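You operate a simulated robot arm through the tools that you are given. There is no shell and no other tool. Be economical: measure what you need, move in short steps, check, and stop when the job is done.

You run a simulated two-armed robot. Do the job below in one go: nothing can be reset, and whatever is moved stays where it is left.

Task
Clamp the yellow block in the vice, sand its paint run off and put it in the parts tray.
Fine: lever free and jaw drawn back wide before the block comes out; the sanding pad ends on the workbench. Set down upright: what you pick out. What is to be rubbed or washed off counts as gone when no trace of it is left.

It is judged by the outcome, as a careful person would: the job done as asked, and still so three seconds after it is handed in. It fails if anything else is knocked over, pushed out of place, dropped, spilled or broken.

Robot
Two 7-joint arms with two-finger grippers on one trunk, on a base that drives. Base frame: it is fixed to the floor where the robot stands at the start and does not move with it; the origin is under the middle of the robot, x ahead of it, y to its left, z up. Units: cm, degrees, N and s.
The left shoulder is at the start at [7.8, 15.1, 98.8], the right one opposite. With the tool pointing down near the work surface each hand reaches from about 24 to 78 cm from the robot's upright axis, wherever it stands, measured 20 degrees to its own side. Places, roughly: inside of the yellow parts tray [50, 60, 90]; sliding jaw of the vice [50, 20, 90]; vice lever [70, 20, 100]; workbench top [110, 40, 80]. Payload 2.54 kg a hand.
Tool frame (each hand has its own): the origin (TCP) lies between the finger pads and is the grasp point; the fingertips stand 3 cm ahead of it; z points along the fingers, y is the line along which they close. The gripper opens to 11.6 cm. The gripper's body begins 9.5 cm behind the TCP.
Orientation is that of the tool frame in the base frame, as a unit quaternion [x, y, z, w]. With the fingers straight down and closing along the base's y, the tool's x points along the base's -x, its y along +y and its z along -z.

Tools
- The arms move only by the tool nudge_tool. It takes "left_plan", "right_plan" or both (then of equal length, played together; a hand with none holds still); each is one flat list of numbers, 7 for each row, row after row: the finger opening in cm, from 0 to 11.6, then the shift along the tool's x, y, z in units of 40 mm (1.0 is 40 mm), then the turn, a rotation vector about the tool's x, y, z in units of 4 degrees (1.0 is 4 degrees). In form: [jaw, dx, dy, dz, wx, wy, wz, jaw, dx, dy, dz, wx, wy, wz, ...]. A call has 1 to 12 rows; each row shifts and turns the commanded pose from where the row before left it, along the tool's axes as they then stand. A call with a number of a shift or a turn outside -1 to 1 is refused whole. A row lasts 0.2 s, in which the tool goes at most 5 cm and 8.6 degrees; a call with a longer step from one row to the next is refused whole, and so is a gripper value outside its range. A pose out of reach is approached as far as the arm can. The call stops where the force on the tool passes 40 N (or 10 N more than at its start, if that is more) or the arm is blocked; 0.2 s more then pass. Each finger travels about 7.2 cm/s and halts on what it meets, pressing with about 35 N; the grip force reading is that of the motor and also rises with nothing between the fingers. The clock runs only during rows and for 0.2 s after the last one: add rows that do not move to give the fingers time. It gives the time, the measured TCP pose, the force on the tool (base axes), the opening and the grip force at its end, in the units of the frame above (readings bear some noise), with the torque about the TCP (base axes, N m) and any sound that the robot's microphone picked up, and new pictures: "views" is both (left out), scene, wrist or none (wrist: the cameras of the hands that moved).
- Cameras (640 x 400 px; columns grow to the right, rows downward): "scene" is now at [15.44, 3.3, 112.18]; the picture's right is [0.34, -0.94, 0.00], its down [-0.41, -0.15, -0.90] and it looks along [0.85, 0.31, -0.43] (base axes); focal length 293 px, centre (320, 200). "left" rides on the left gripper at [6.9, 1.5, -12.2] in its tool frame; the picture's right is [-0.21, 0.98, 0.00], its down [-0.83, -0.18, -0.53] and it looks along [-0.52, -0.11, 0.85] (tool axes); focal length 251 px, centre (320, 200). "right" rides on the right gripper at [6.9, -1.5, -12.2] in its tool frame; the picture's right is [0.21, 0.98, 0.00], its down [-0.83, 0.18, -0.53] and it looks along [-0.52, 0.11, 0.85] (tool axes); focal length 251 px, centre (320, 200).
- raise_lower(by): slides the trunk up (or, below 0, down) by that many cm; the arms and the scene camera ride with it, the base frame stays. It gives what a move gives, with no picture.
- steer(legs): drives the robot by 1 to 6 legs, each [ahead, left, turn to the left] in cm, cm and degrees, along the robot's own axes; the way and the turn of a leg run together, so that a leg with both is an arc; at most 150 cm and 180 degrees a leg. The arms and the cameras ride along, it lands a little off, and it stops where it bumps. It gives what a move gives, and a new picture of the scene camera.
- pan_tilt(pan, tilt): turns the head with the scene camera to pan (to the left, within 80 degrees either way) and tilt (down, from -29 to 69), counted from straight ahead of the robot. It gives what a move gives, and a new picture of the scene camera.
- point_at(camera, pixels): there is no depth. For up to 12 entries [column, row, z] of the newest picture of that camera ("zoom" is the newest enlarged one), the place [x, y] in the base frame at which the ray of that pixel passes the height z, good to about 0.3 cm. It takes no simulated time.
- zoom(camera, box): a new picture of the part [left, top, right, bottom] of that camera's present view, enlarged. It takes no simulated time.
- hand_in(): hands the job in; it is judged then, once.

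Go step by step. Measure first, check grasps and placings, and put right what went wrong. The budget is 80 turns and 260 pictures, counting those below and the enlarged ones. Unless the task says otherwise, let go and move clear before handing in, and close with one line.

The tools are called after "Request:" as name(argument=value, ...) on one line, values as JSON. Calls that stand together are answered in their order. nudge_tool: Moves the arms, as the interface text tells. Its arguments: {"type":"object","properties":{"left_plan":{"type":"array","items":{"type":"number"}},"right_plan":{"type":"array","items":{"type":"number"}},"views":{"type":"string","enum":["both","scene","wrist","none"]}},"required":[]} The other tools are called the same way: raise_lower (by) slides the trunk up or down; steer (legs) drives the base; pan_tilt (pan, tilt) turns the head that bears the scene camera; point_at (camera, pixels) gives the place at which the rays of pixels pass given heights; zoom (camera, box) takes an enlarged picture of a part of a camera's view; hand_in () hands the job in.

At the start:

```text
t: 0.0
left_eef_pos: [41.97, 38.46, 100.08]
left_ee_rot: [0.0, 1.0, 0.0, 0.0]
left_contact_force: [-0.4, 0.6, -0.4]
left_moment: [0.02, 0.0, -0.02]
left_grip_width: 11.62
left_grasp_force: 0.0
right_eef_pos: [33.15, 3.64, 100.0]
right_ee_rot: [0.0, 1.0, 0.001, 0.0]
right_contact_force: [0.8, 0.5, -0.3]
right_moment: [0.0, 0.03, -0.01]
right_grip_width: 11.6
right_grasp_force: 0.2
trunk travel left (down, up): [-22.5, 6.4]
robot x, y, heading: [-0.0, 0.22, -0.0]
head pan, tilt: [19.9, 25.7]
```

scene: 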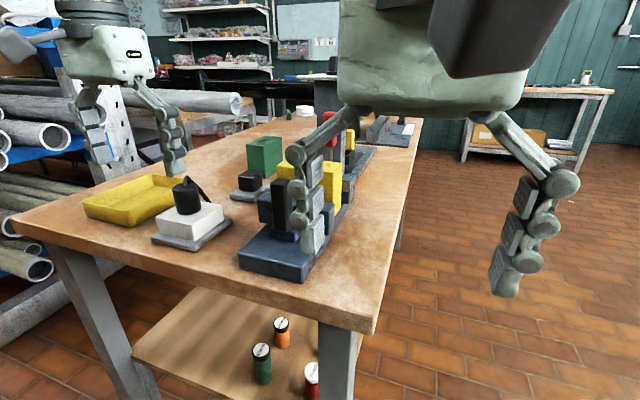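
right: 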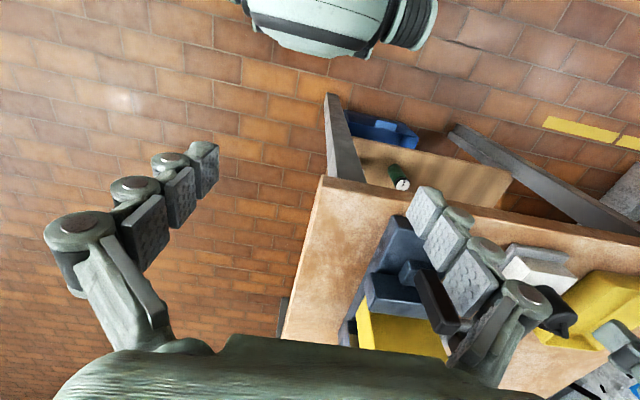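
left: 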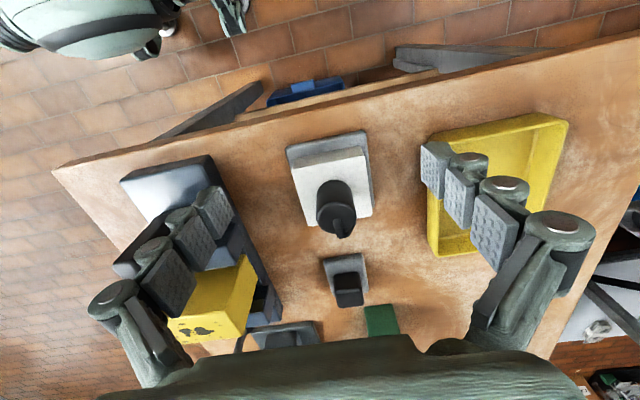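

The scene shows a vice with a yellow block in it (about 330,185), a white block with a black knob (190,210), a small block with black grip (250,180), and a yellow tray (135,200). I'll zoom in to sort out what is what.

Request:
zoom(camera="scene", box=[220, 90, 440, 290])

Request:
zoom(camera="left", box=[80, 120, 420, 360])

Request:
zoom(camera="scene", box=[80, 130, 280, 260])

```text
2.00 times, centred on (330, 190) of scene
```

zoom: 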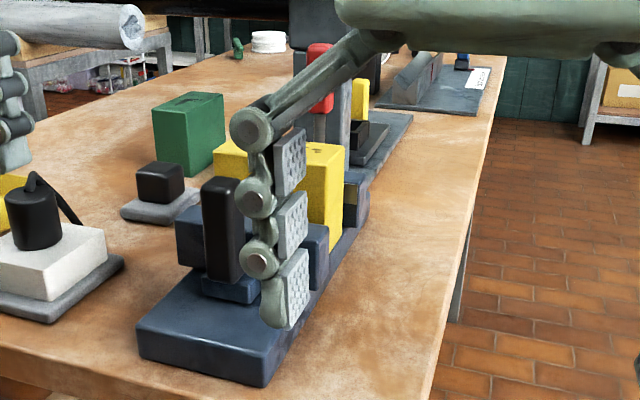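

```text
1.67 times, centred on (250, 240) of left
```

zoom: 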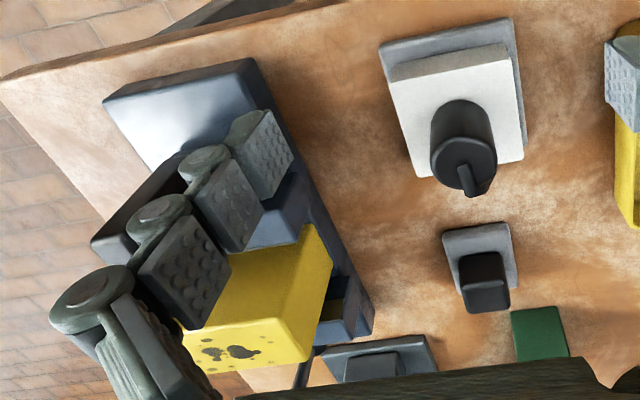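

```text
3.08 times, centred on (180, 195) of scene
```

zoom: 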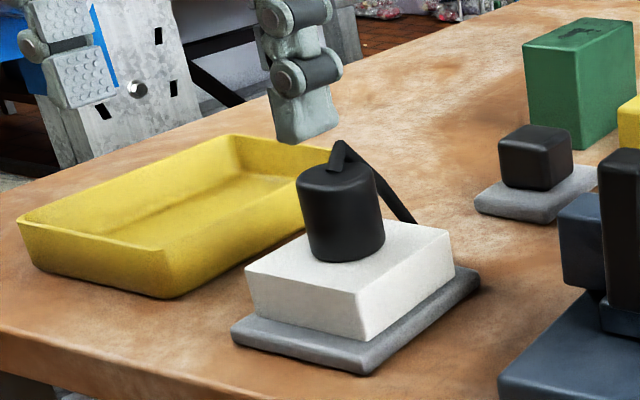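

The right hand blocks the view of the vice, so I move it right and back, and then look again.

Request:
nudge_tool(right_plan=[11.6, 0, -1, 0, 0, 0, 0, 11.6, 0, -1, 0, 0, 0, 0, 11.6, 0, -1, 0, 0, 0, 0, 11.6, 0, -1, 0, 0, 0, 0, 11.6, 0, -1, 0, 0, 0, 0, 11.6, 0, -1, 0, 0, 0, 0], views="scene")

Request:
zoom(camera="scene", box=[220, 90, 440, 290])

Request:
zoom(camera="scene", box=[280, 90, 440, 190])

```text
t: 1.4
left_eef_pos: [42.06, 38.49, 100.02]
left_ee_rot: [0.0, 1.0, 0.0, 0.0]
left_contact_force: [0.7, 0.1, 0.5]
left_moment: [0.02, 0.01, -0.01]
left_grip_width: 11.58
left_grasp_force: 0.1
right_eef_pos: [33.04, -20.71, 99.68]
right_ee_rot: [0.001, 1.0, 0.0, 0.0]
right_contact_force: [0.2, -0.2, -0.5]
right_moment: [-0.01, -0.03, -0.01]
right_grip_width: 11.59
right_grasp_force: 0.0
trunk travel left (down, up): [-22.5, 6.4]
robot x, y, heading: [0.14, 0.24, 0.2]
head pan, tilt: [19.9, 25.7]
```

scene: 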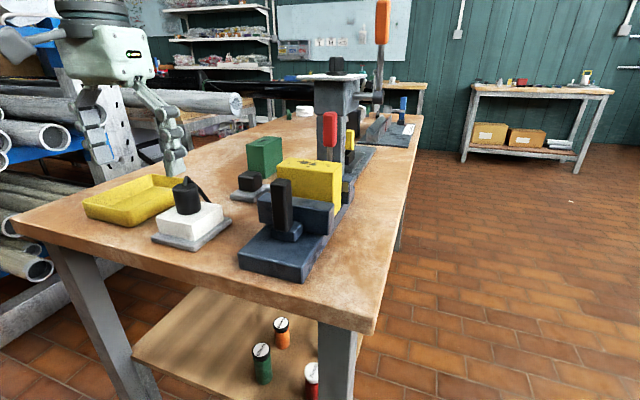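

```text
2.00 times, centred on (330, 190) of scene
```

zoom: 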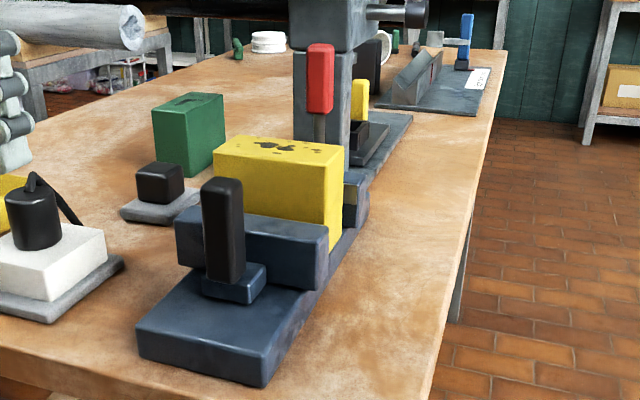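

```text
4.00 times, centred on (360, 140) of scene
```

zoom: 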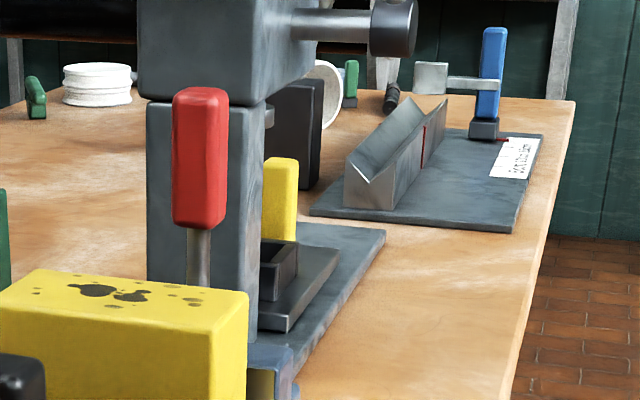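

The vice at (290,220) holds the yellow block with marks on top, with a red lever behind it and a black handle on the sliding jaw in front. I move the left hand up and back for a cleaner overhead view.

Request:
nudge_tool(left_plan=[11.6, 0, 0, -1, 0, 0, 0, 11.6, 0, 0, -1, 0, 0, 0, 11.6, 0, 0, -1, 0, 0, 0, 11.6, 0.5, 0, -1, 0, 0, 0, 11.6, 0.5, 0, -1, 0, 0, 0], views="both")

Request:
zoom(camera="left", box=[100, 120, 420, 320])

```text
t: 2.6
left_eef_pos: [37.71, 38.24, 120.18]
left_ee_rot: [0.0, 1.0, 0.001, 0.0]
left_contact_force: [-1.0, -0.2, -0.1]
left_moment: [0.01, -0.02, 0.01]
left_grip_width: 11.59
left_grasp_force: 0.1
right_eef_pos: [33.05, -20.55, 99.77]
right_ee_rot: [0.0, 1.0, 0.001, 0.0]
right_contact_force: [-0.9, 0.1, 0.5]
right_moment: [0.01, -0.04, -0.01]
right_grip_width: 11.6
right_grasp_force: 0.0
trunk travel left (down, up): [-22.5, 6.4]
robot x, y, heading: [-0.14, -0.03, -0.1]
head pan, tilt: [19.9, 25.7]
```

scene: 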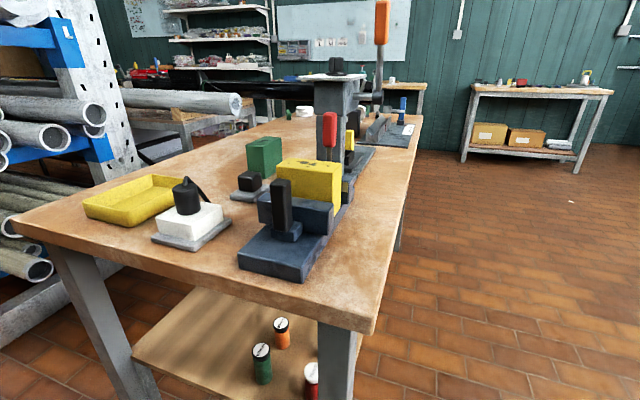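
left: 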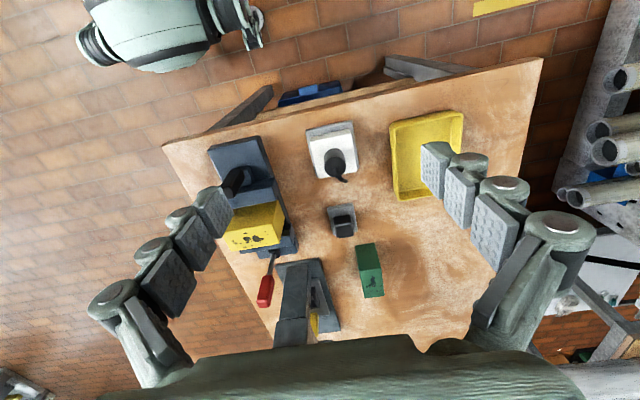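

```text
2.00 times, centred on (260, 220) of left
```

zoom: 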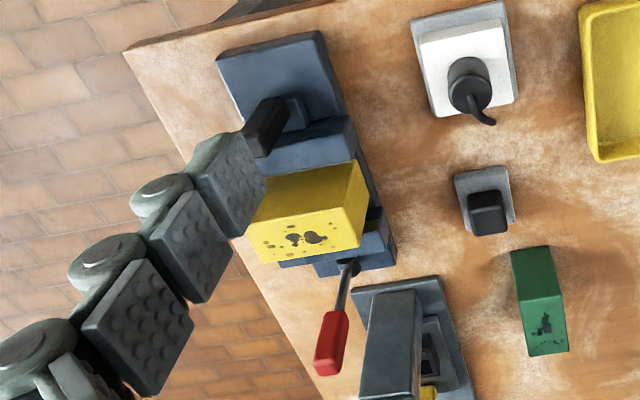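

The overhead view shows the vice running along x, with the block's top marks at (235,238). I triangulate the block, lever, jaw, pad and tray from both cameras.

Request:
point_at(camera="scene", pixels=[[276.5, 161.5, 97], [335, 173.5, 97], [342, 163, 97], [276.5, 161.5, 94], [335, 173.5, 94], [342, 163, 94], [276.5, 161.5, 100], [335, 173.5, 100], [342, 163, 100], [330, 113, 105], [330, 113, 108], [330, 113, 111]])

Request:
point_at(camera="left", pixels=[[283.5, 202.5, 97], [281, 244, 97], [231, 251, 97], [283.5, 202.5, 94], [281, 244, 94], [231, 251, 94], [283.5, 202.5, 100], [281, 244, 100], [231, 251, 100], [265, 300, 105], [265, 300, 108], [265, 300, 111]])

Request:
zoom(camera="scene", box=[220, 150, 380, 290])

Request:
zoom(camera="left", box=[200, 130, 320, 210])

```text
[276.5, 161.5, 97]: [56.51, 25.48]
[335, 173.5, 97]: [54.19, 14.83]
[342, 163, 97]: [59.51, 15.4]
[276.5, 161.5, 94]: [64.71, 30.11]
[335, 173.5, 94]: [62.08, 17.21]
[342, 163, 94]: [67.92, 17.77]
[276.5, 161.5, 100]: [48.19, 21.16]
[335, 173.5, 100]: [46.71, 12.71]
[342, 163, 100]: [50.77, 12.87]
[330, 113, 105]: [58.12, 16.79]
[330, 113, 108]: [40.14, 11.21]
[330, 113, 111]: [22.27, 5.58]
```

```text
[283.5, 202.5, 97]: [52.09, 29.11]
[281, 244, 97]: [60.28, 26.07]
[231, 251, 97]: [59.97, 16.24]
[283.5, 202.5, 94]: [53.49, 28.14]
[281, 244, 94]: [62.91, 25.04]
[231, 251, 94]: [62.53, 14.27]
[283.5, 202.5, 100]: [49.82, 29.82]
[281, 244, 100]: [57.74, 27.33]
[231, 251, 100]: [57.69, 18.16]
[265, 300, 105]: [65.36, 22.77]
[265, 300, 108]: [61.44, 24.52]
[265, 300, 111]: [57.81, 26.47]
```

```text
2.86 times, centred on (300, 220) of scene
```

zoom: 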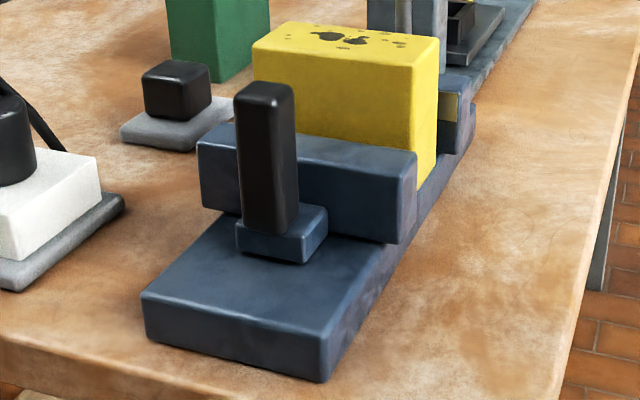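

```text
5.00 times, centred on (260, 170) of left
```

zoom: 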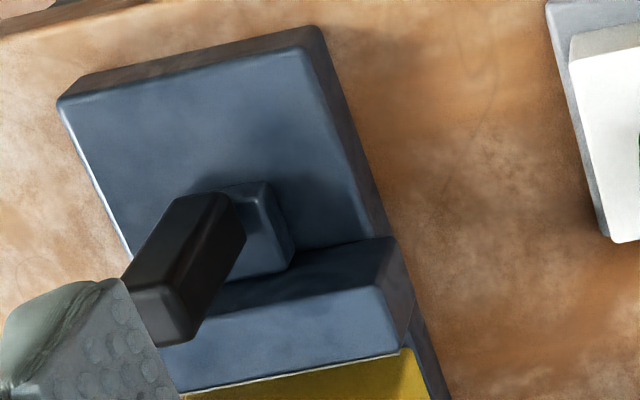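

Request:
point_at(camera="scene", pixels=[[300.7, 283, 80], [238.75, 269, 80], [301, 266, 84], [239, 253, 84], [287, 179, 97], [314, 182, 97], [232, 195, 80], [256, 203, 80], [276, 187, 80]])

Request:
point_at(camera="left", pixels=[[208, 150, 84], [260, 135.6, 84], [273, 177, 84], [333.5, 227.5, 86], [352, 227, 86], [354.5, 236, 86], [334.5, 237.5, 86], [327, 208, 81.5], [353, 205, 81.5], [391, 122, 85], [462, 113, 85], [398, 198, 85]])

Request:
zoom(camera="left", box=[290, 110, 410, 310])

Request:
zoom(camera="left", box=[200, 190, 360, 350])

```text
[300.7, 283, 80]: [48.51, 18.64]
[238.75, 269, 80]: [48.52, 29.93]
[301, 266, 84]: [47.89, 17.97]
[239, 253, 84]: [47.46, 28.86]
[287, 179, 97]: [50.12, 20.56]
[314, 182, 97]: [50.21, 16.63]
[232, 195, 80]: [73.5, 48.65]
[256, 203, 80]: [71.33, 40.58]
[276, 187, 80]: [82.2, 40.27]
```

```text
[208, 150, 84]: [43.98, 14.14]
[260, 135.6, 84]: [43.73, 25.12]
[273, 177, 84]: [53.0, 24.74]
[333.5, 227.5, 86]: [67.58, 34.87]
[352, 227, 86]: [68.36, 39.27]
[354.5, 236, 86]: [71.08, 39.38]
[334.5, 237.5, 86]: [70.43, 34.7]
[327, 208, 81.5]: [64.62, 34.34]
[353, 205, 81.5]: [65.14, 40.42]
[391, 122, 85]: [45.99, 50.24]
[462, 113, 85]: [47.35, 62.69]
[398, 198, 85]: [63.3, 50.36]
```

```text
2.00 times, centred on (350, 210) of left
```

zoom: 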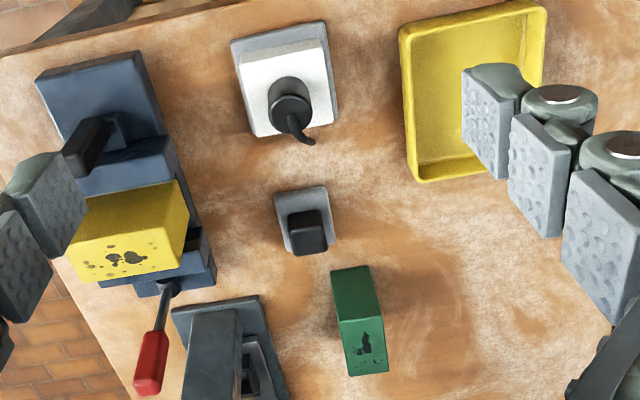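

```text
2.50 times, centred on (280, 270) of left
```

zoom: 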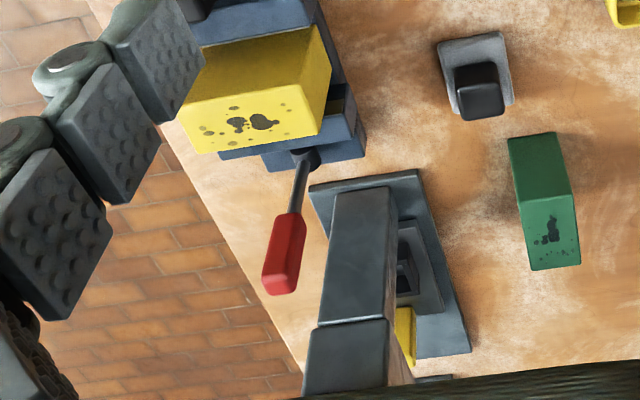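

Cross-checking the two cameras puts the bench top at about z 85 and the block top at about 96.8. I look closely at the fixed jaw and lever to find which state the lever is in.

Request:
zoom(camera="scene", box=[310, 100, 390, 215])

Request:
point_at(camera="left", pixels=[[284, 224, 96.8], [279, 243, 96.8], [269, 275, 98], [263.6, 306, 103.4], [276, 254, 92], [276, 254, 90], [298, 246, 87.5], [254.5, 251.5, 91], [317, 165, 90]])

Request:
point_at(camera="scene", pixels=[[330, 147, 98], [330, 147, 97], [330, 147, 96], [352, 188, 90], [352, 188, 92], [341, 214, 88]])

```text
3.48 times, centred on (350, 158) of scene
```

zoom: 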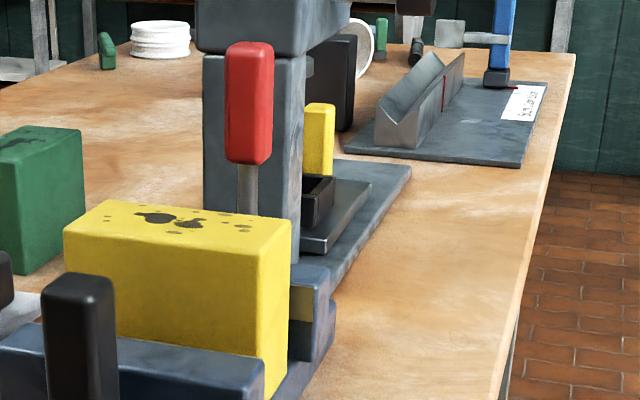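

```text
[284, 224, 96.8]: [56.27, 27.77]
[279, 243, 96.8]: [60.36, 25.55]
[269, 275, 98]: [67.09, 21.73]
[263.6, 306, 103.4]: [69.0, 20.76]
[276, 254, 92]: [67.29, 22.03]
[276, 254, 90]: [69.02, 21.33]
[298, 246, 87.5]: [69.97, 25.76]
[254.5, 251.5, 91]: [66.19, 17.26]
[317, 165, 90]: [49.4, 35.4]
```

```text
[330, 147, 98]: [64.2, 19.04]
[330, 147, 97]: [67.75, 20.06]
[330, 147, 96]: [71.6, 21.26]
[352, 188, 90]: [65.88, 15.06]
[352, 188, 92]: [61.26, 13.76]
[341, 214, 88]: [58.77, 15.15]
```

The lever stands upright at about (67.5, 21, 97–103). I bring the left hand nearer and look at its pivot and the jaw gap.

Request:
nudge_tool(left_plan=[11.6, -1, 0, 0, 0, 0, 0, 11.6, -1, 0, 0, 0, 0, 0, 11.6, -1, 0, 0, 0, 0, 0, 11.6, -1, 0, 0.5, 0, 0, 0, 11.6, 0, 0, 0.5, 0, 0, 0], views="wrist")

Request:
zoom(camera="left", box=[120, 60, 360, 260])

```text
t: 3.8
left_eef_pos: [53.96, 38.6, 114.68]
left_ee_rot: [0.001, 1.0, 0.0, 0.001]
left_contact_force: [-0.9, 1.1, 0.6]
left_moment: [0.0, -0.04, 0.01]
left_grip_width: 11.57
left_grasp_force: 0.0
left hand out of reach, approached as far as the arm can: row 3
right_eef_pos: [33.07, -20.49, 99.73]
right_ee_rot: [0.0, 1.0, 0.0, -0.001]
right_contact_force: [0.8, -0.1, 0.4]
right_moment: [0.01, 0.03, -0.03]
right_grip_width: 11.61
right_grasp_force: 0.1
trunk travel left (down, up): [-22.5, 6.4]
robot x, y, heading: [-0.33, -0.1, 0.0]
head pan, tilt: [19.9, 25.7]
```

left: 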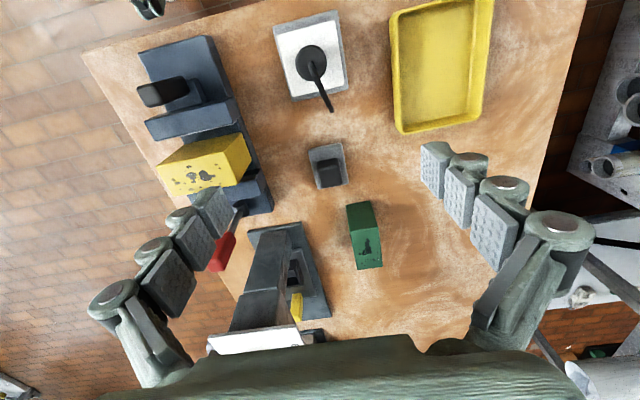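

```text
2.00 times, centred on (240, 160) of left
```

zoom: 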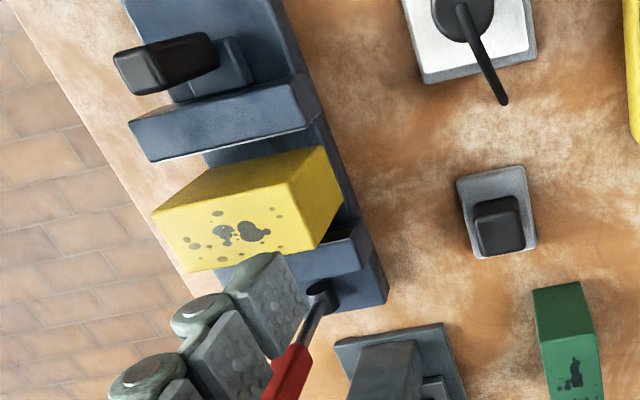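

There is a gap between the sliding jaw and the block at (230,155) in the zoom, so the jaw has to be pushed onto the block and then locked. I locate the black jaw handle, the pad handle and the lever precisely.

Request:
point_at(camera="left", pixels=[[144, 95, 97], [144, 95, 95], [182, 98, 90], [162, 140, 92], [239, 115, 92], [157, 167, 96.8], [241, 135, 96.8], [248, 168, 96.8], [172, 196, 96.8], [330, 172, 90], [241, 206, 92], [225, 239, 97]])

Request:
point_at(camera="scene", pixels=[[280.7, 180.8, 97], [280.7, 180.8, 96], [280.7, 180.8, 95], [330, 204, 92], [329, 202, 91], [250, 176, 90], [250, 176, 91]])

Request:
zoom(camera="left", box=[280, 100, 400, 200])

```text
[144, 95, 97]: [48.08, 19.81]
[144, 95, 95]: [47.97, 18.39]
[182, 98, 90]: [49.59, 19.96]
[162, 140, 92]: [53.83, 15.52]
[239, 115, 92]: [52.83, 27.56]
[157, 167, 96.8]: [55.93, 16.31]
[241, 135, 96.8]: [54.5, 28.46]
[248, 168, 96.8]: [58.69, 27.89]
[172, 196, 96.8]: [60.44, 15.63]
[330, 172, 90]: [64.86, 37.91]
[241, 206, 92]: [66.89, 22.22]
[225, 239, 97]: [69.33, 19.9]
```

```text
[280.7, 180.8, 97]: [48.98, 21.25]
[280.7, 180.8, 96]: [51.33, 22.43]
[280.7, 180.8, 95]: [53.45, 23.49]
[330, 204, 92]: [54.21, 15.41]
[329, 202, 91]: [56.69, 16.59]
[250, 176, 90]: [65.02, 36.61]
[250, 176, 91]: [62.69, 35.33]
```

```text
4.00 times, centred on (340, 150) of left
```

zoom: 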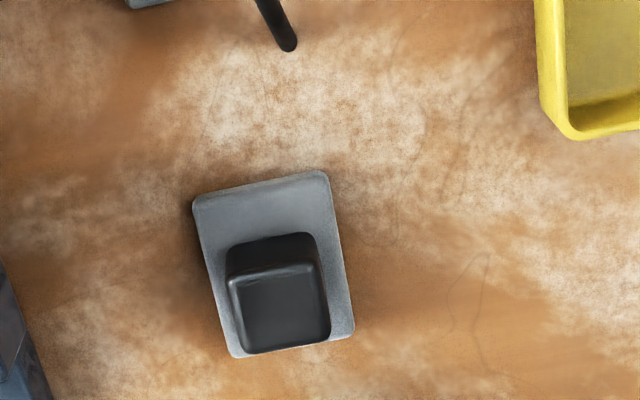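

The handle top sits at about (48.2, 20.5, 97.3), and the jaw's back face at x≈53.8 leaves roughly 2 cm to the block. I send the right hand above the handle and back the left hand off.

Request:
nudge_tool(right_plan=[11.6, -0.345, 0.936, -0.1, 0, 0, 0, 11.6, -0.345, 0.936, -0.1, 0, 0, 0, 11.6, -0.345, 0.936, -0.1, 0, 0, 0, 11.6, -0.345, 0.936, -0.1, 0, 0, 0, 11.6, -0.345, 0.936, -0.1, 0, 0, 0, 11.6, -0.345, 0.936, -0.1, 0, 0, 0, 11.6, -0.345, 0.936, -0.1, 0, 0, 0, 11.6, -0.345, 0.936, -0.1, 0, 0, 0, 11.6, -0.345, 0.936, -0.1, 0, 0, 0, 11.6, -0.345, 0.936, -0.1, 0, 0, 0, 11.6, -0.345, 0.936, -0.1, 0, 0, 0, 11.6, 0, 0, 0, 0, 0, 0], left_plan=[11.6, 0.5, 0.8, 0, 0, 0, 0, 11.6, 0.5, 0.8, 0, 0, 0, 0, 11.6, 0.5, 0.8, 0, 0, 0, 0, 11.6, 0, 0.8, 0, 0, 0, 0, 11.6, 0, 0, 0, 0, 0, 0, 11.6, 0, 0, 0, 0, 0, 0, 11.6, 0, 0, 0, 0, 0, 0, 11.6, 0, 0, 0, 0, 0, 0, 11.6, 0, 0, 0, 0, 0, 0, 11.6, 0, 0, 0, 0, 0, 0, 11.6, 0, 0, 0, 0, 0, 0, 11.6, 0, 0, 0, 0, 0, 0])

```text
t: 6.4
left_eef_pos: [47.33, 51.05, 114.97]
left_ee_rot: [0.0, 1.0, 0.0, 0.0]
left_contact_force: [0.3, 0.1, 0.3]
left_moment: [-0.01, 0.0, -0.02]
left_grip_width: 11.59
left_grasp_force: 0.1
right_eef_pos: [48.54, 21.0, 104.3]
right_ee_rot: [0.0, 1.0, 0.0, 0.0]
right_contact_force: [0.0, -1.2, -1.4]
right_moment: [0.02, -0.01, 0.01]
right_grip_width: 11.62
right_grasp_force: 0.1
trunk travel left (down, up): [-22.5, 6.4]
robot x, y, heading: [0.09, -0.19, -0.0]
head pan, tilt: [19.9, 25.7]
```

scene: 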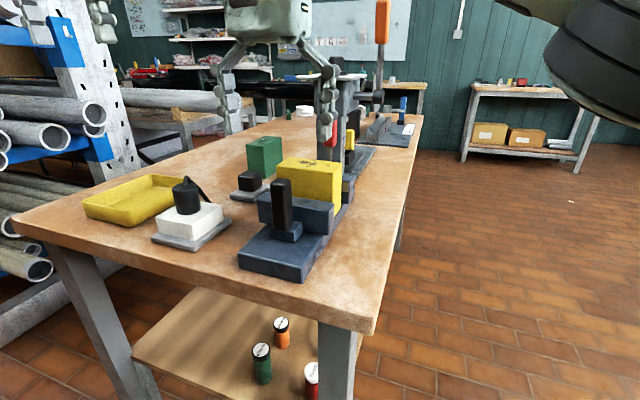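
right: 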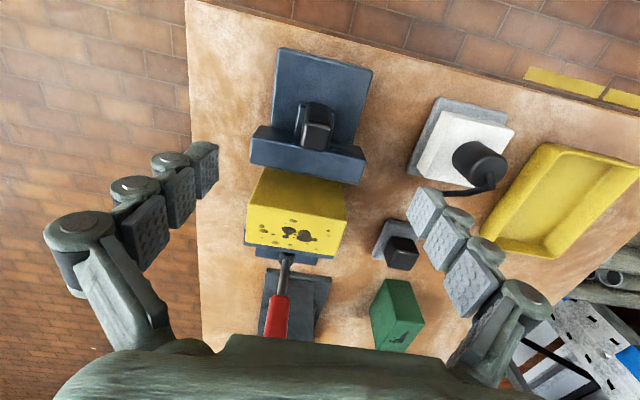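
left: 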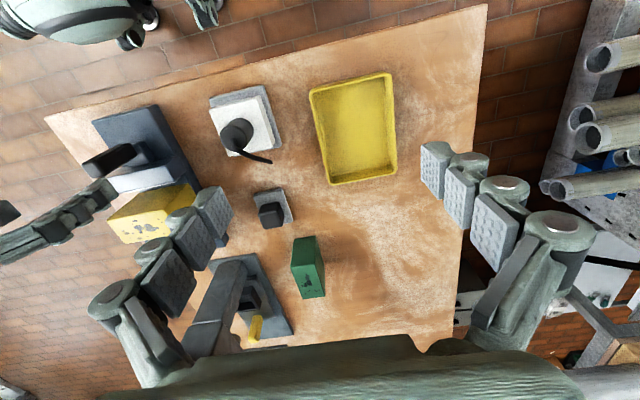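

The right view looks straight down the vice: handle top at (318,135), block marks at (300,235), lever at (277,310). I measure these before descending.

Request:
point_at(camera="right", pixels=[[318, 135, 97.3], [250, 160, 92], [362, 180, 92], [247, 207, 96.8], [347, 216, 96.8], [341, 255, 96.8], [243, 245, 96.8], [268, 333, 104], [280, 297, 97], [287, 258, 92], [401, 258, 90]])

Request:
zoom(camera="right", box=[220, 80, 380, 240])

Request:
zoom(camera="right", box=[220, 180, 440, 350])

```text
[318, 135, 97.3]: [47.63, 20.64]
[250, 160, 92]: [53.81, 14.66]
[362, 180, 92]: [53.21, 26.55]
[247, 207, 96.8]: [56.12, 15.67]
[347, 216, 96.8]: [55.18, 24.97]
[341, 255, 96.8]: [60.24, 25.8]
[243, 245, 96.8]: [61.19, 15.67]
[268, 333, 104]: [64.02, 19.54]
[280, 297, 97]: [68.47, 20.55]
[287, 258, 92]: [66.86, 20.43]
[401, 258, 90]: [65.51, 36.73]
```

```text
2.50 times, centred on (300, 160) of right
```

zoom: 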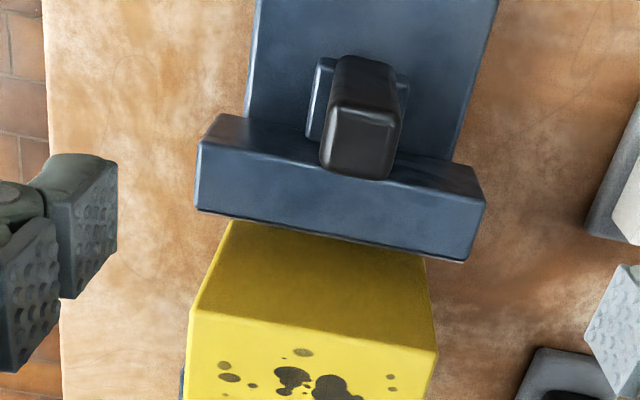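

```text
2.35 times, centred on (330, 265) of right
```

zoom: 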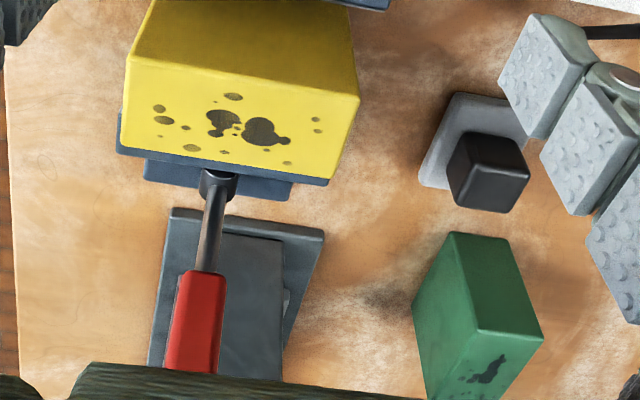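

Handle centre is (47.7, 20.6). I descend 8.8 cm and close on it.

Request:
nudge_tool(right_plan=[11.6, 0.17, -0.075, 0.8, 0, 0, 0, 11.6, 0, 0, 0.8, 0, 0, 0, 11.6, 0, 0, 0.6, 0, 0, 0, 6, 0, 0, 0, 0, 0, 0, 3, 0, 0, 0, 0, 0, 0, 1, 0, 0, 0, 0, 0, 0, 1, 0, 0, 0, 0, 0, 0, 1, 0, 0, 0, 0, 0, 0], views="both")

```text
t: 8.2
left_eef_pos: [47.25, 51.17, 114.94]
left_ee_rot: [0.0, 1.0, 0.0, -0.001]
left_contact_force: [0.3, 0.3, 0.5]
left_moment: [0.03, 0.02, -0.02]
left_grip_width: 11.59
left_grasp_force: 0.1
right_eef_pos: [47.71, 20.45, 95.58]
right_ee_rot: [0.0, 1.0, 0.001, 0.0]
right_contact_force: [-0.2, -2.5, -1.3]
right_moment: [-0.16, 0.01, 0.02]
right_grip_width: 2.36
right_grasp_force: 45.6
trunk travel left (down, up): [-22.5, 6.4]
robot x, y, heading: [0.41, 0.17, 0.0]
head pan, tilt: [19.9, 25.7]
```

scene: 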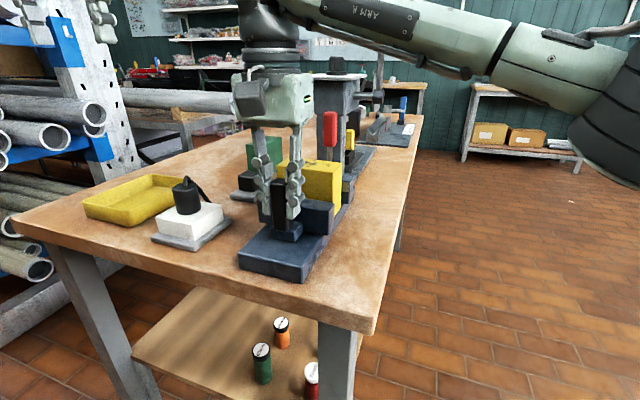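
right: 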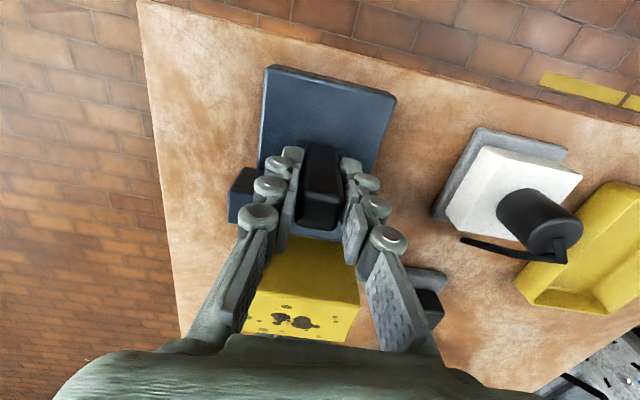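

The handle is gripped at 2.36 cm opening. I push the jaw towards the block in small steps, up to 3.2 cm.

Request:
nudge_tool(right_plan=[1, -0.1, 0, 0, 0, 0, 0, 1, -0.1, 0, 0, 0, 0, 0, 1, -0.1, 0, 0, 0, 0, 0, 1, -0.1, 0, 0, 0, 0, 0, 1, -0.1, 0, 0, 0, 0, 0, 1, -0.1, 0, 0, 0, 0, 0, 1, -0.1, 0, 0, 0, 0, 0, 1, -0.1, 0, 0, 0, 0, 0], views="wrist")

```text
t: 10.0
left_eef_pos: [47.33, 51.18, 114.87]
left_ee_rot: [0.0, 1.0, 0.001, -0.001]
left_contact_force: [0.0, 1.1, -0.4]
left_moment: [-0.01, -0.01, -0.02]
left_grip_width: 11.6
left_grasp_force: 0.1
right_eef_pos: [51.0, 20.6, 95.48]
right_ee_rot: [0.0, 1.0, 0.0, -0.002]
right_contact_force: [-2.9, -8.5, -24.4]
right_moment: [-0.16, 0.25, 0.12]
right_grip_width: 2.35
right_grasp_force: 45.1
trunk travel left (down, up): [-22.5, 6.4]
robot x, y, heading: [-0.34, -0.14, -0.0]
head pan, tilt: [19.9, 25.7]
```

right: 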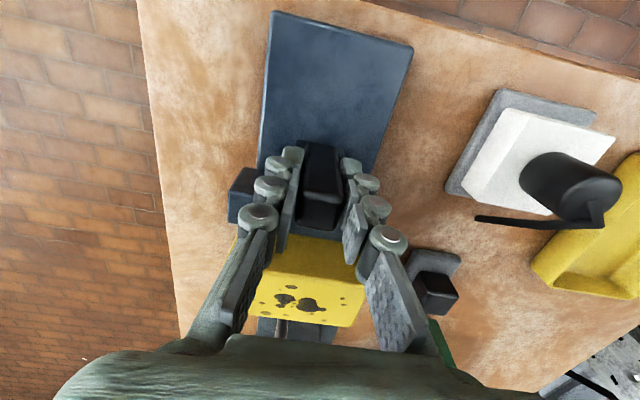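

The jaw moved 3.3 cm with little resistance along x. I keep pushing gently until it meets the block against the fixed jaw.

Request:
nudge_tool(right_plan=[1, -0.07, 0, 0, 0, 0, 0, 1, -0.07, 0, 0, 0, 0, 0, 1, -0.07, 0, 0, 0, 0, 0, 1, -0.07, 0, 0, 0, 0, 0, 1, -0.07, 0, 0, 0, 0, 0, 1, -0.07, 0, 0, 0, 0, 0, 1, -0.07, 0, 0, 0, 0, 0, 1, -0.07, 0, 0, 0, 0, 0], views="wrist")

Request:
zoom(camera="left", box=[60, 80, 260, 260])

```text
t: 10.8
left_eef_pos: [47.34, 51.03, 115.05]
left_ee_rot: [0.0, 1.0, 0.0, 0.0]
left_contact_force: [-1.0, 0.1, -0.7]
left_moment: [-0.01, -0.02, -0.03]
left_grip_width: 11.6
left_grasp_force: 0.1
right_eef_pos: [51.4, 20.52, 95.46]
right_ee_rot: [-0.001, 1.0, -0.003, -0.004]
right_contact_force: [-2.2, -2.2, -4.4]
right_moment: [-0.05, -0.32, -0.09]
right_grip_width: 2.36
right_grasp_force: 44.9
trunk travel left (down, up): [-22.5, 6.4]
robot x, y, heading: [-0.02, 0.32, 0.1]
head pan, tilt: [19.9, 25.7]
stopped in row 4 (right hand): the force on the tool passed its limit at 41 N (the readings are from after the stop); the commanded pose is now the measured one
```

right: 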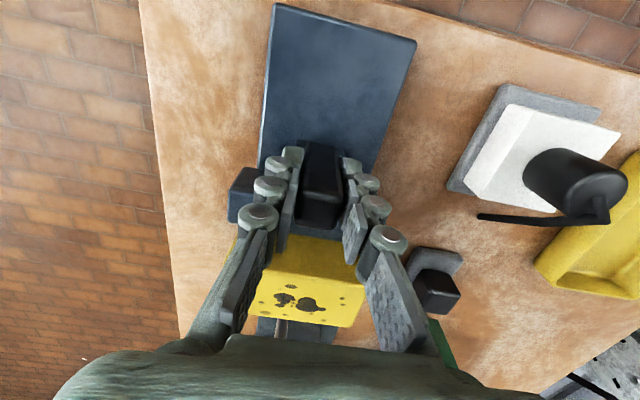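

```text
2.22 times, centred on (160, 170) of left
```

zoom: 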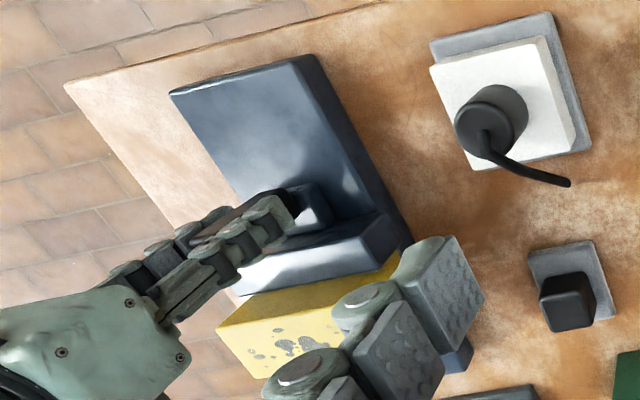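

The jaw now presses the block against the fixed jaw (stop at 41 N). I look at the lever's pivot closely to see how it swings.

Request:
zoom(camera="right", box=[240, 300, 360, 375])

Request:
nudge_tool(left_plan=[2, 0, -1, 0, 0, 0, 0, 2, 0, -1, 0, 0, 0, 0, 2, 0, -1, 0, 0, 0, 0, 2, -0.6, 0, 0.5, 0, 0, 0, 2, -0.6, 0, 0.5, 0, 0, 0, 2, -0.6, 0, 0, 0, 0, 0], views="wrist")

Request:
zoom(camera="left", box=[160, 120, 300, 240])

```text
5.33 times, centred on (300, 338) of right
```

zoom: 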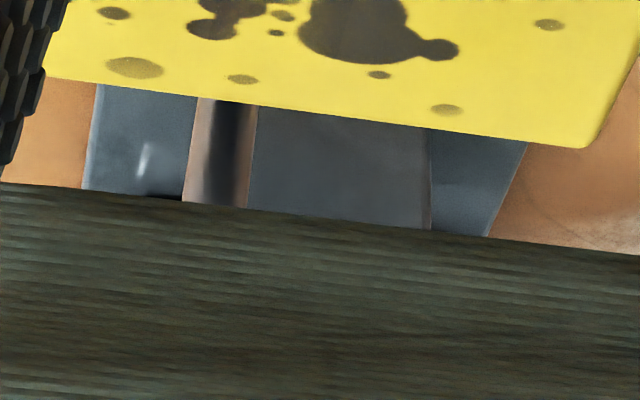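

```text
t: 12.2
left_eef_pos: [54.43, 39.15, 111.22]
left_ee_rot: [0.0, 1.0, 0.0, 0.0]
left_contact_force: [-0.3, 0.6, 0.6]
left_moment: [0.01, 0.0, -0.01]
left_grip_width: 2.01
left_grasp_force: 0.1
right_eef_pos: [51.47, 20.58, 95.55]
right_ee_rot: [-0.001, 1.0, -0.002, -0.003]
right_contact_force: [-1.4, -7.3, -4.2]
right_moment: [-0.2, 0.57, -0.07]
right_grip_width: 2.33
right_grasp_force: 44.6
trunk travel left (down, up): [-22.5, 6.4]
robot x, y, heading: [-0.15, -0.32, 0.2]
head pan, tilt: [19.9, 25.7]
```

left: 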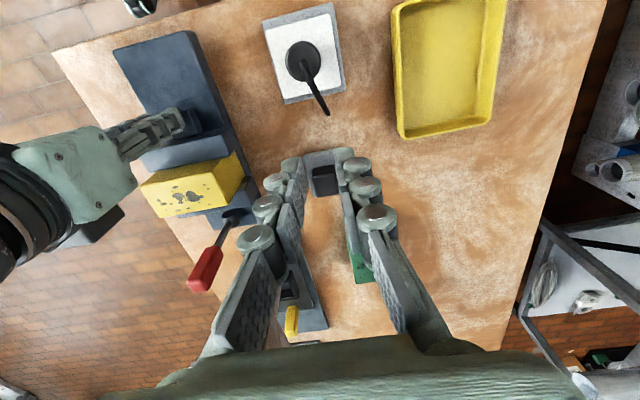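

```text
3.33 times, centred on (230, 180) of left
```

zoom: 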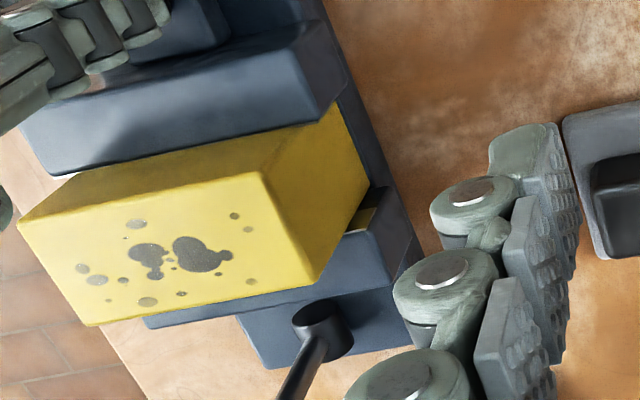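

The pivot boss looks like a short cylinder lying along x, so the lever probably swings sideways. I release the jaw handle and withdraw the right hand first.

Request:
nudge_tool(right_plan=[5, 0, 0, 0, 0, 0, 0, 5, 0, 0, 0, 0, 0, 0, 5, 0, 0, -1, 0, 0, 0, 5, 0, 0, -1, 0, 0, 0, 5, 0.3, -0.9, -0.5, 0, 0, 0, 5, 0.3, -1, 0, 0, 0, 0, 5, 0.3, -1, 0, 0, 0, 0, 5, 0.3, -1, 0, 0, 0, 0, 5, 0.3, -1, 0, 0, 0, 0, 5, 0.3, -1, 0, 0, 0, 0, 5, 0.3, -1, 0, 0, 0, 0, 5, 0.3, -1, 0, 0, 0, 0], views="scene")

Request:
zoom(camera="scene", box=[220, 70, 420, 290])

Request:
zoom(camera="left", box=[100, 100, 340, 300])

```text
t: 14.8
left_eef_pos: [54.34, 39.13, 111.22]
left_ee_rot: [0.0, 1.0, 0.0, 0.0]
left_contact_force: [0.5, 0.4, -0.8]
left_moment: [0.03, -0.03, 0.01]
left_grip_width: 1.99
left_grasp_force: 0.0
right_eef_pos: [42.2, -11.47, 106.01]
right_ee_rot: [-0.003, 1.0, -0.002, -0.004]
right_contact_force: [0.7, 0.6, -1.1]
right_moment: [0.02, -0.03, 0.02]
right_grip_width: 5.02
right_grasp_force: 0.0
trunk travel left (down, up): [-22.5, 6.4]
robot x, y, heading: [0.52, -0.11, 0.0]
head pan, tilt: [19.9, 25.7]
```

scene: 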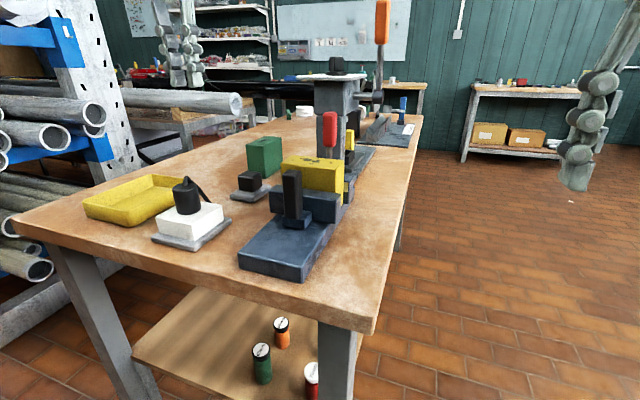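

```text
1.82 times, centred on (320, 180) of scene
```

zoom: 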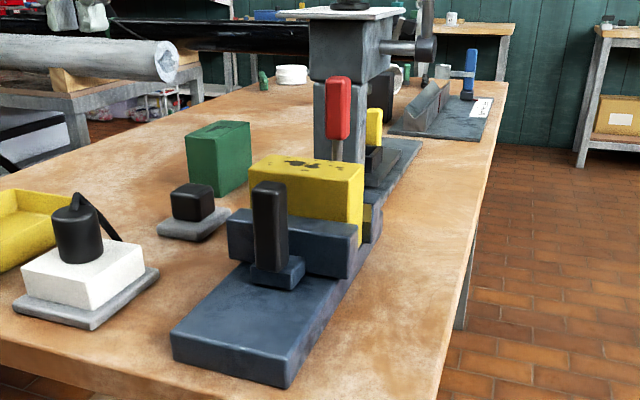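

```text
2.00 times, centred on (220, 200) of left
```

zoom: 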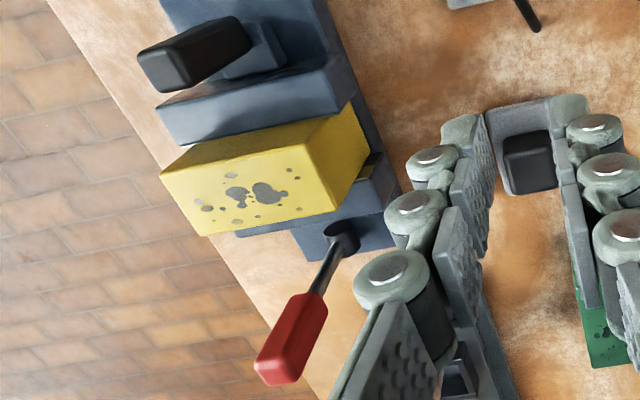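

The jaw sits flush on the block and the block stayed put. I measure the lever again from this view.

Request:
point_at(camera="left", pixels=[[195, 282, 103], [195, 282, 102], [216, 250, 97], [230, 217, 91], [280, 245, 110], [256, 310, 110]])

Request:
point_at(camera="scene", pixels=[[330, 113, 103.4], [330, 114, 103], [330, 147, 97], [314, 113, 108], [362, 113, 108], [357, 80, 112]])

```text
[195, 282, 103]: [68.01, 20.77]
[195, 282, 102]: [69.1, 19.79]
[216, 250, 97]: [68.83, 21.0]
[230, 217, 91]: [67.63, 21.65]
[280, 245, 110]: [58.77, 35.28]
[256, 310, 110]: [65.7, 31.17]
```

```text
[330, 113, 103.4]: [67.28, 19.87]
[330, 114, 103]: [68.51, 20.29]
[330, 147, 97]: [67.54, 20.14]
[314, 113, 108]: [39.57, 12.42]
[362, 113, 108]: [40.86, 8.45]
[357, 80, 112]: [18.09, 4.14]
```

The lever handle is at (68, 20.4), z 97–103. I bring the left hand, opened 6 cm, above it.

Request:
nudge_tool(left_plan=[6, 0, 0, -0.5, 0, 0, 0, 6, -0.648, -0.936, 0, 0, 0, 0, 6, -0.648, -0.936, 0, 0, 0, 0, 6, -0.648, -0.936, 0, 0, 0, 0, 6, -0.648, -0.936, 0, 0, 0, 0, 6, -0.648, -0.936, 0, 0, 0, 0, 6, 0, 0, 0, 0, 0, 0], views="both")

```text
t: 16.4
left_eef_pos: [59.72, 24.26, 107.51]
left_ee_rot: [0.0, 1.0, 0.0, 0.001]
left_contact_force: [0.2, 0.4, 0.5]
left_moment: [0.01, -0.01, -0.02]
left_grip_width: 5.98
left_grasp_force: 0.0
left hand out of reach, approached as far as the arm can: row 3, 4, 5, 6
right_eef_pos: [42.28, -11.31, 106.06]
right_ee_rot: [-0.002, 1.0, -0.002, -0.005]
right_contact_force: [-0.3, 0.2, -0.1]
right_moment: [0.0, -0.01, 0.01]
right_grip_width: 4.98
right_grasp_force: 0.1
trunk travel left (down, up): [-22.5, 6.4]
robot x, y, heading: [0.06, 0.07, -0.1]
head pan, tilt: [19.9, 25.7]
```

scene: 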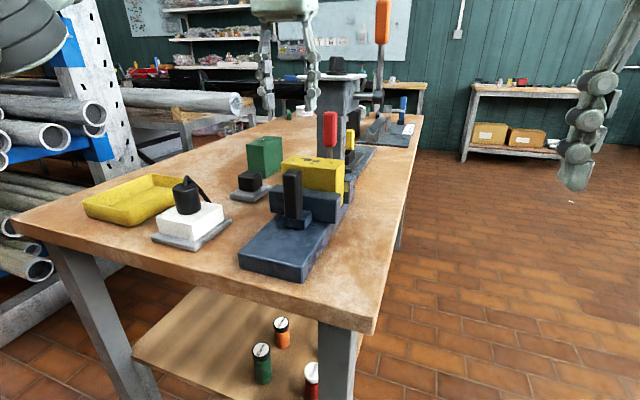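
left: 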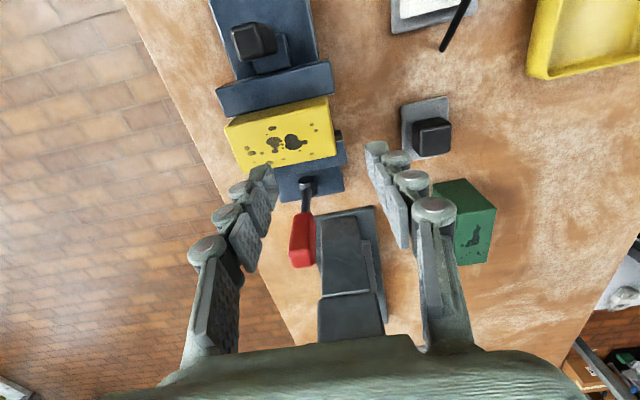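

The hand ran out of reach at x 59.7. I pull it back and up a little, and then drive the base 10 cm forward.

Request:
nudge_tool(left_plan=[6, 0.9, 0.5, -0.3, 0, 0, 0, 6, 0.9, 0.5, -0.3, 0, 0, 0, 6, 0.9, 0.2, -0.2, 0, 0, 0, 6, 0.9, 0, 0, 0, 0, 0, 6, 0, 0, 0, 0, 0, 0], views="none")

Request:
point_at(camera="scene", pixels=[[374, 320, 85], [20, 222, 85]])

```text
t: 17.6
left_eef_pos: [45.04, 29.08, 110.47]
left_ee_rot: [-0.001, 1.0, 0.0, -0.001]
left_contact_force: [-0.1, -1.1, 0.5]
left_moment: [0.02, -0.05, -0.03]
left_grip_width: 5.98
left_grasp_force: 0.1
right_eef_pos: [42.39, -11.3, 105.89]
right_ee_rot: [-0.002, 1.0, -0.001, -0.004]
right_contact_force: [0.0, 0.1, 0.0]
right_moment: [0.0, 0.02, 0.01]
right_grip_width: 5.03
right_grasp_force: 0.0
trunk travel left (down, up): [-22.5, 6.4]
robot x, y, heading: [0.0, 0.47, -0.2]
head pan, tilt: [19.9, 25.7]
```

```text
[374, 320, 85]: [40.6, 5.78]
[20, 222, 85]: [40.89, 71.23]
```

The bench edge is at x 40.6, so a short drive of 8 cm should be fine.

Request:
steer(legs=[[8, 0, 0]])

Request:
raise_lower(by=5)

```text
t: 18.7
left_eef_pos: [53.18, 29.1, 110.43]
left_ee_rot: [0.001, 1.0, 0.0, 0.0]
left_contact_force: [0.3, 0.3, -0.7]
left_moment: [-0.01, 0.02, -0.01]
left_grip_width: 6.0
left_grasp_force: 0.1
right_eef_pos: [50.48, -11.33, 105.97]
right_ee_rot: [-0.002, 1.0, -0.002, -0.003]
right_contact_force: [0.8, -0.2, 0.0]
right_moment: [0.01, 0.04, 0.02]
right_grip_width: 4.99
right_grasp_force: 0.1
trunk travel left (down, up): [-22.5, 6.4]
robot x, y, heading: [8.34, 0.0, 0.2]
head pan, tilt: [19.9, 25.7]
```

scene: 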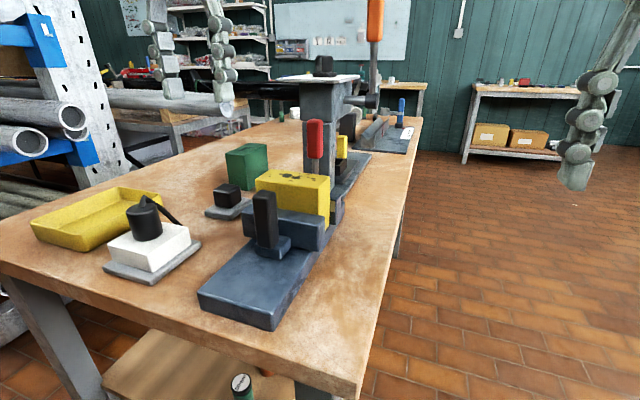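

```text
t: 19.6
left_eef_pos: [53.18, 29.1, 115.44]
left_ee_rot: [-0.001, 1.0, 0.0, 0.001]
left_contact_force: [-0.3, -0.8, 0.1]
left_moment: [0.01, 0.02, -0.01]
left_grip_width: 6.02
left_grasp_force: 0.1
right_eef_pos: [50.42, -11.24, 110.98]
right_ee_rot: [-0.002, 1.0, -0.003, -0.003]
right_contact_force: [0.3, -0.5, 0.5]
right_moment: [0.01, 0.01, 0.0]
right_grip_width: 4.99
right_grasp_force: 0.1
trunk travel left (down, up): [-27.5, 1.4]
robot x, y, heading: [7.97, 0.03, -0.0]
head pan, tilt: [19.9, 25.7]
```

Reach is now better. I move the left hand above the lever at (67.3, 20.4).

Request:
nudge_tool(left_plan=[6, -0.883, -0.545, 0.1, 0, 0, 0, 6, -0.883, -0.545, 0.1, 0, 0, 0, 6, -0.883, -0.545, 0.1, 0, 0, 0, 6, -0.883, -0.545, 0.1, 0, 0, 0, 6, 0, 0, 0.3, 0, 0, 0, 6, 0, 0, 0, 0, 0, 0], views="both")

```text
t: 21.0
left_eef_pos: [65.72, 21.56, 111.63]
left_ee_rot: [-0.001, 1.0, 0.0, 0.0]
left_contact_force: [0.9, 0.3, 0.5]
left_moment: [-0.02, 0.01, 0.02]
left_grip_width: 5.99
left_grasp_force: 0.1
left hand out of reach, approached as far as the arm can: row 4
right_eef_pos: [50.41, -11.31, 110.99]
right_ee_rot: [-0.003, 1.0, -0.001, -0.003]
right_contact_force: [0.4, -0.7, 0.7]
right_moment: [-0.04, -0.04, -0.01]
right_grip_width: 5.0
right_grasp_force: 0.0
trunk travel left (down, up): [-27.5, 1.4]
robot x, y, heading: [8.23, 0.06, -0.1]
head pan, tilt: [19.9, 25.7]
```

scene: 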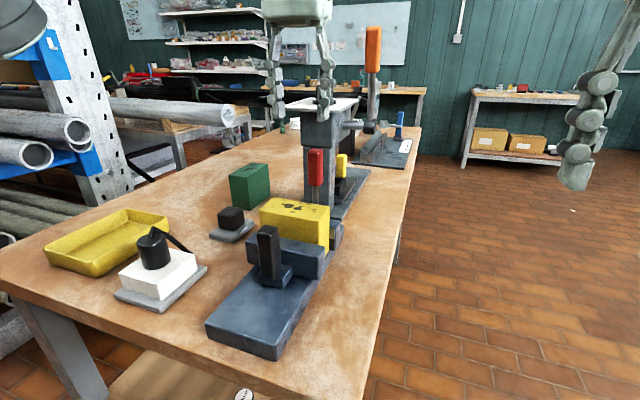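
left: 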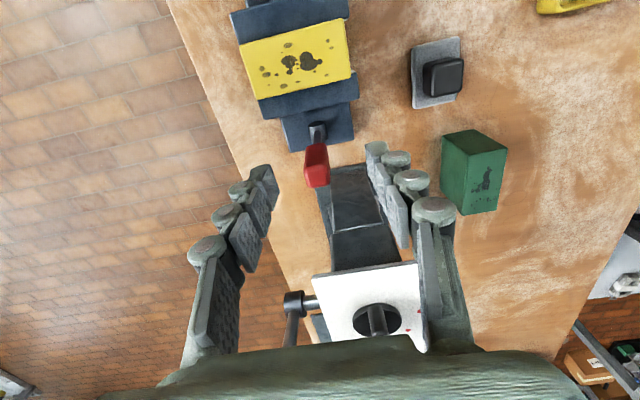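

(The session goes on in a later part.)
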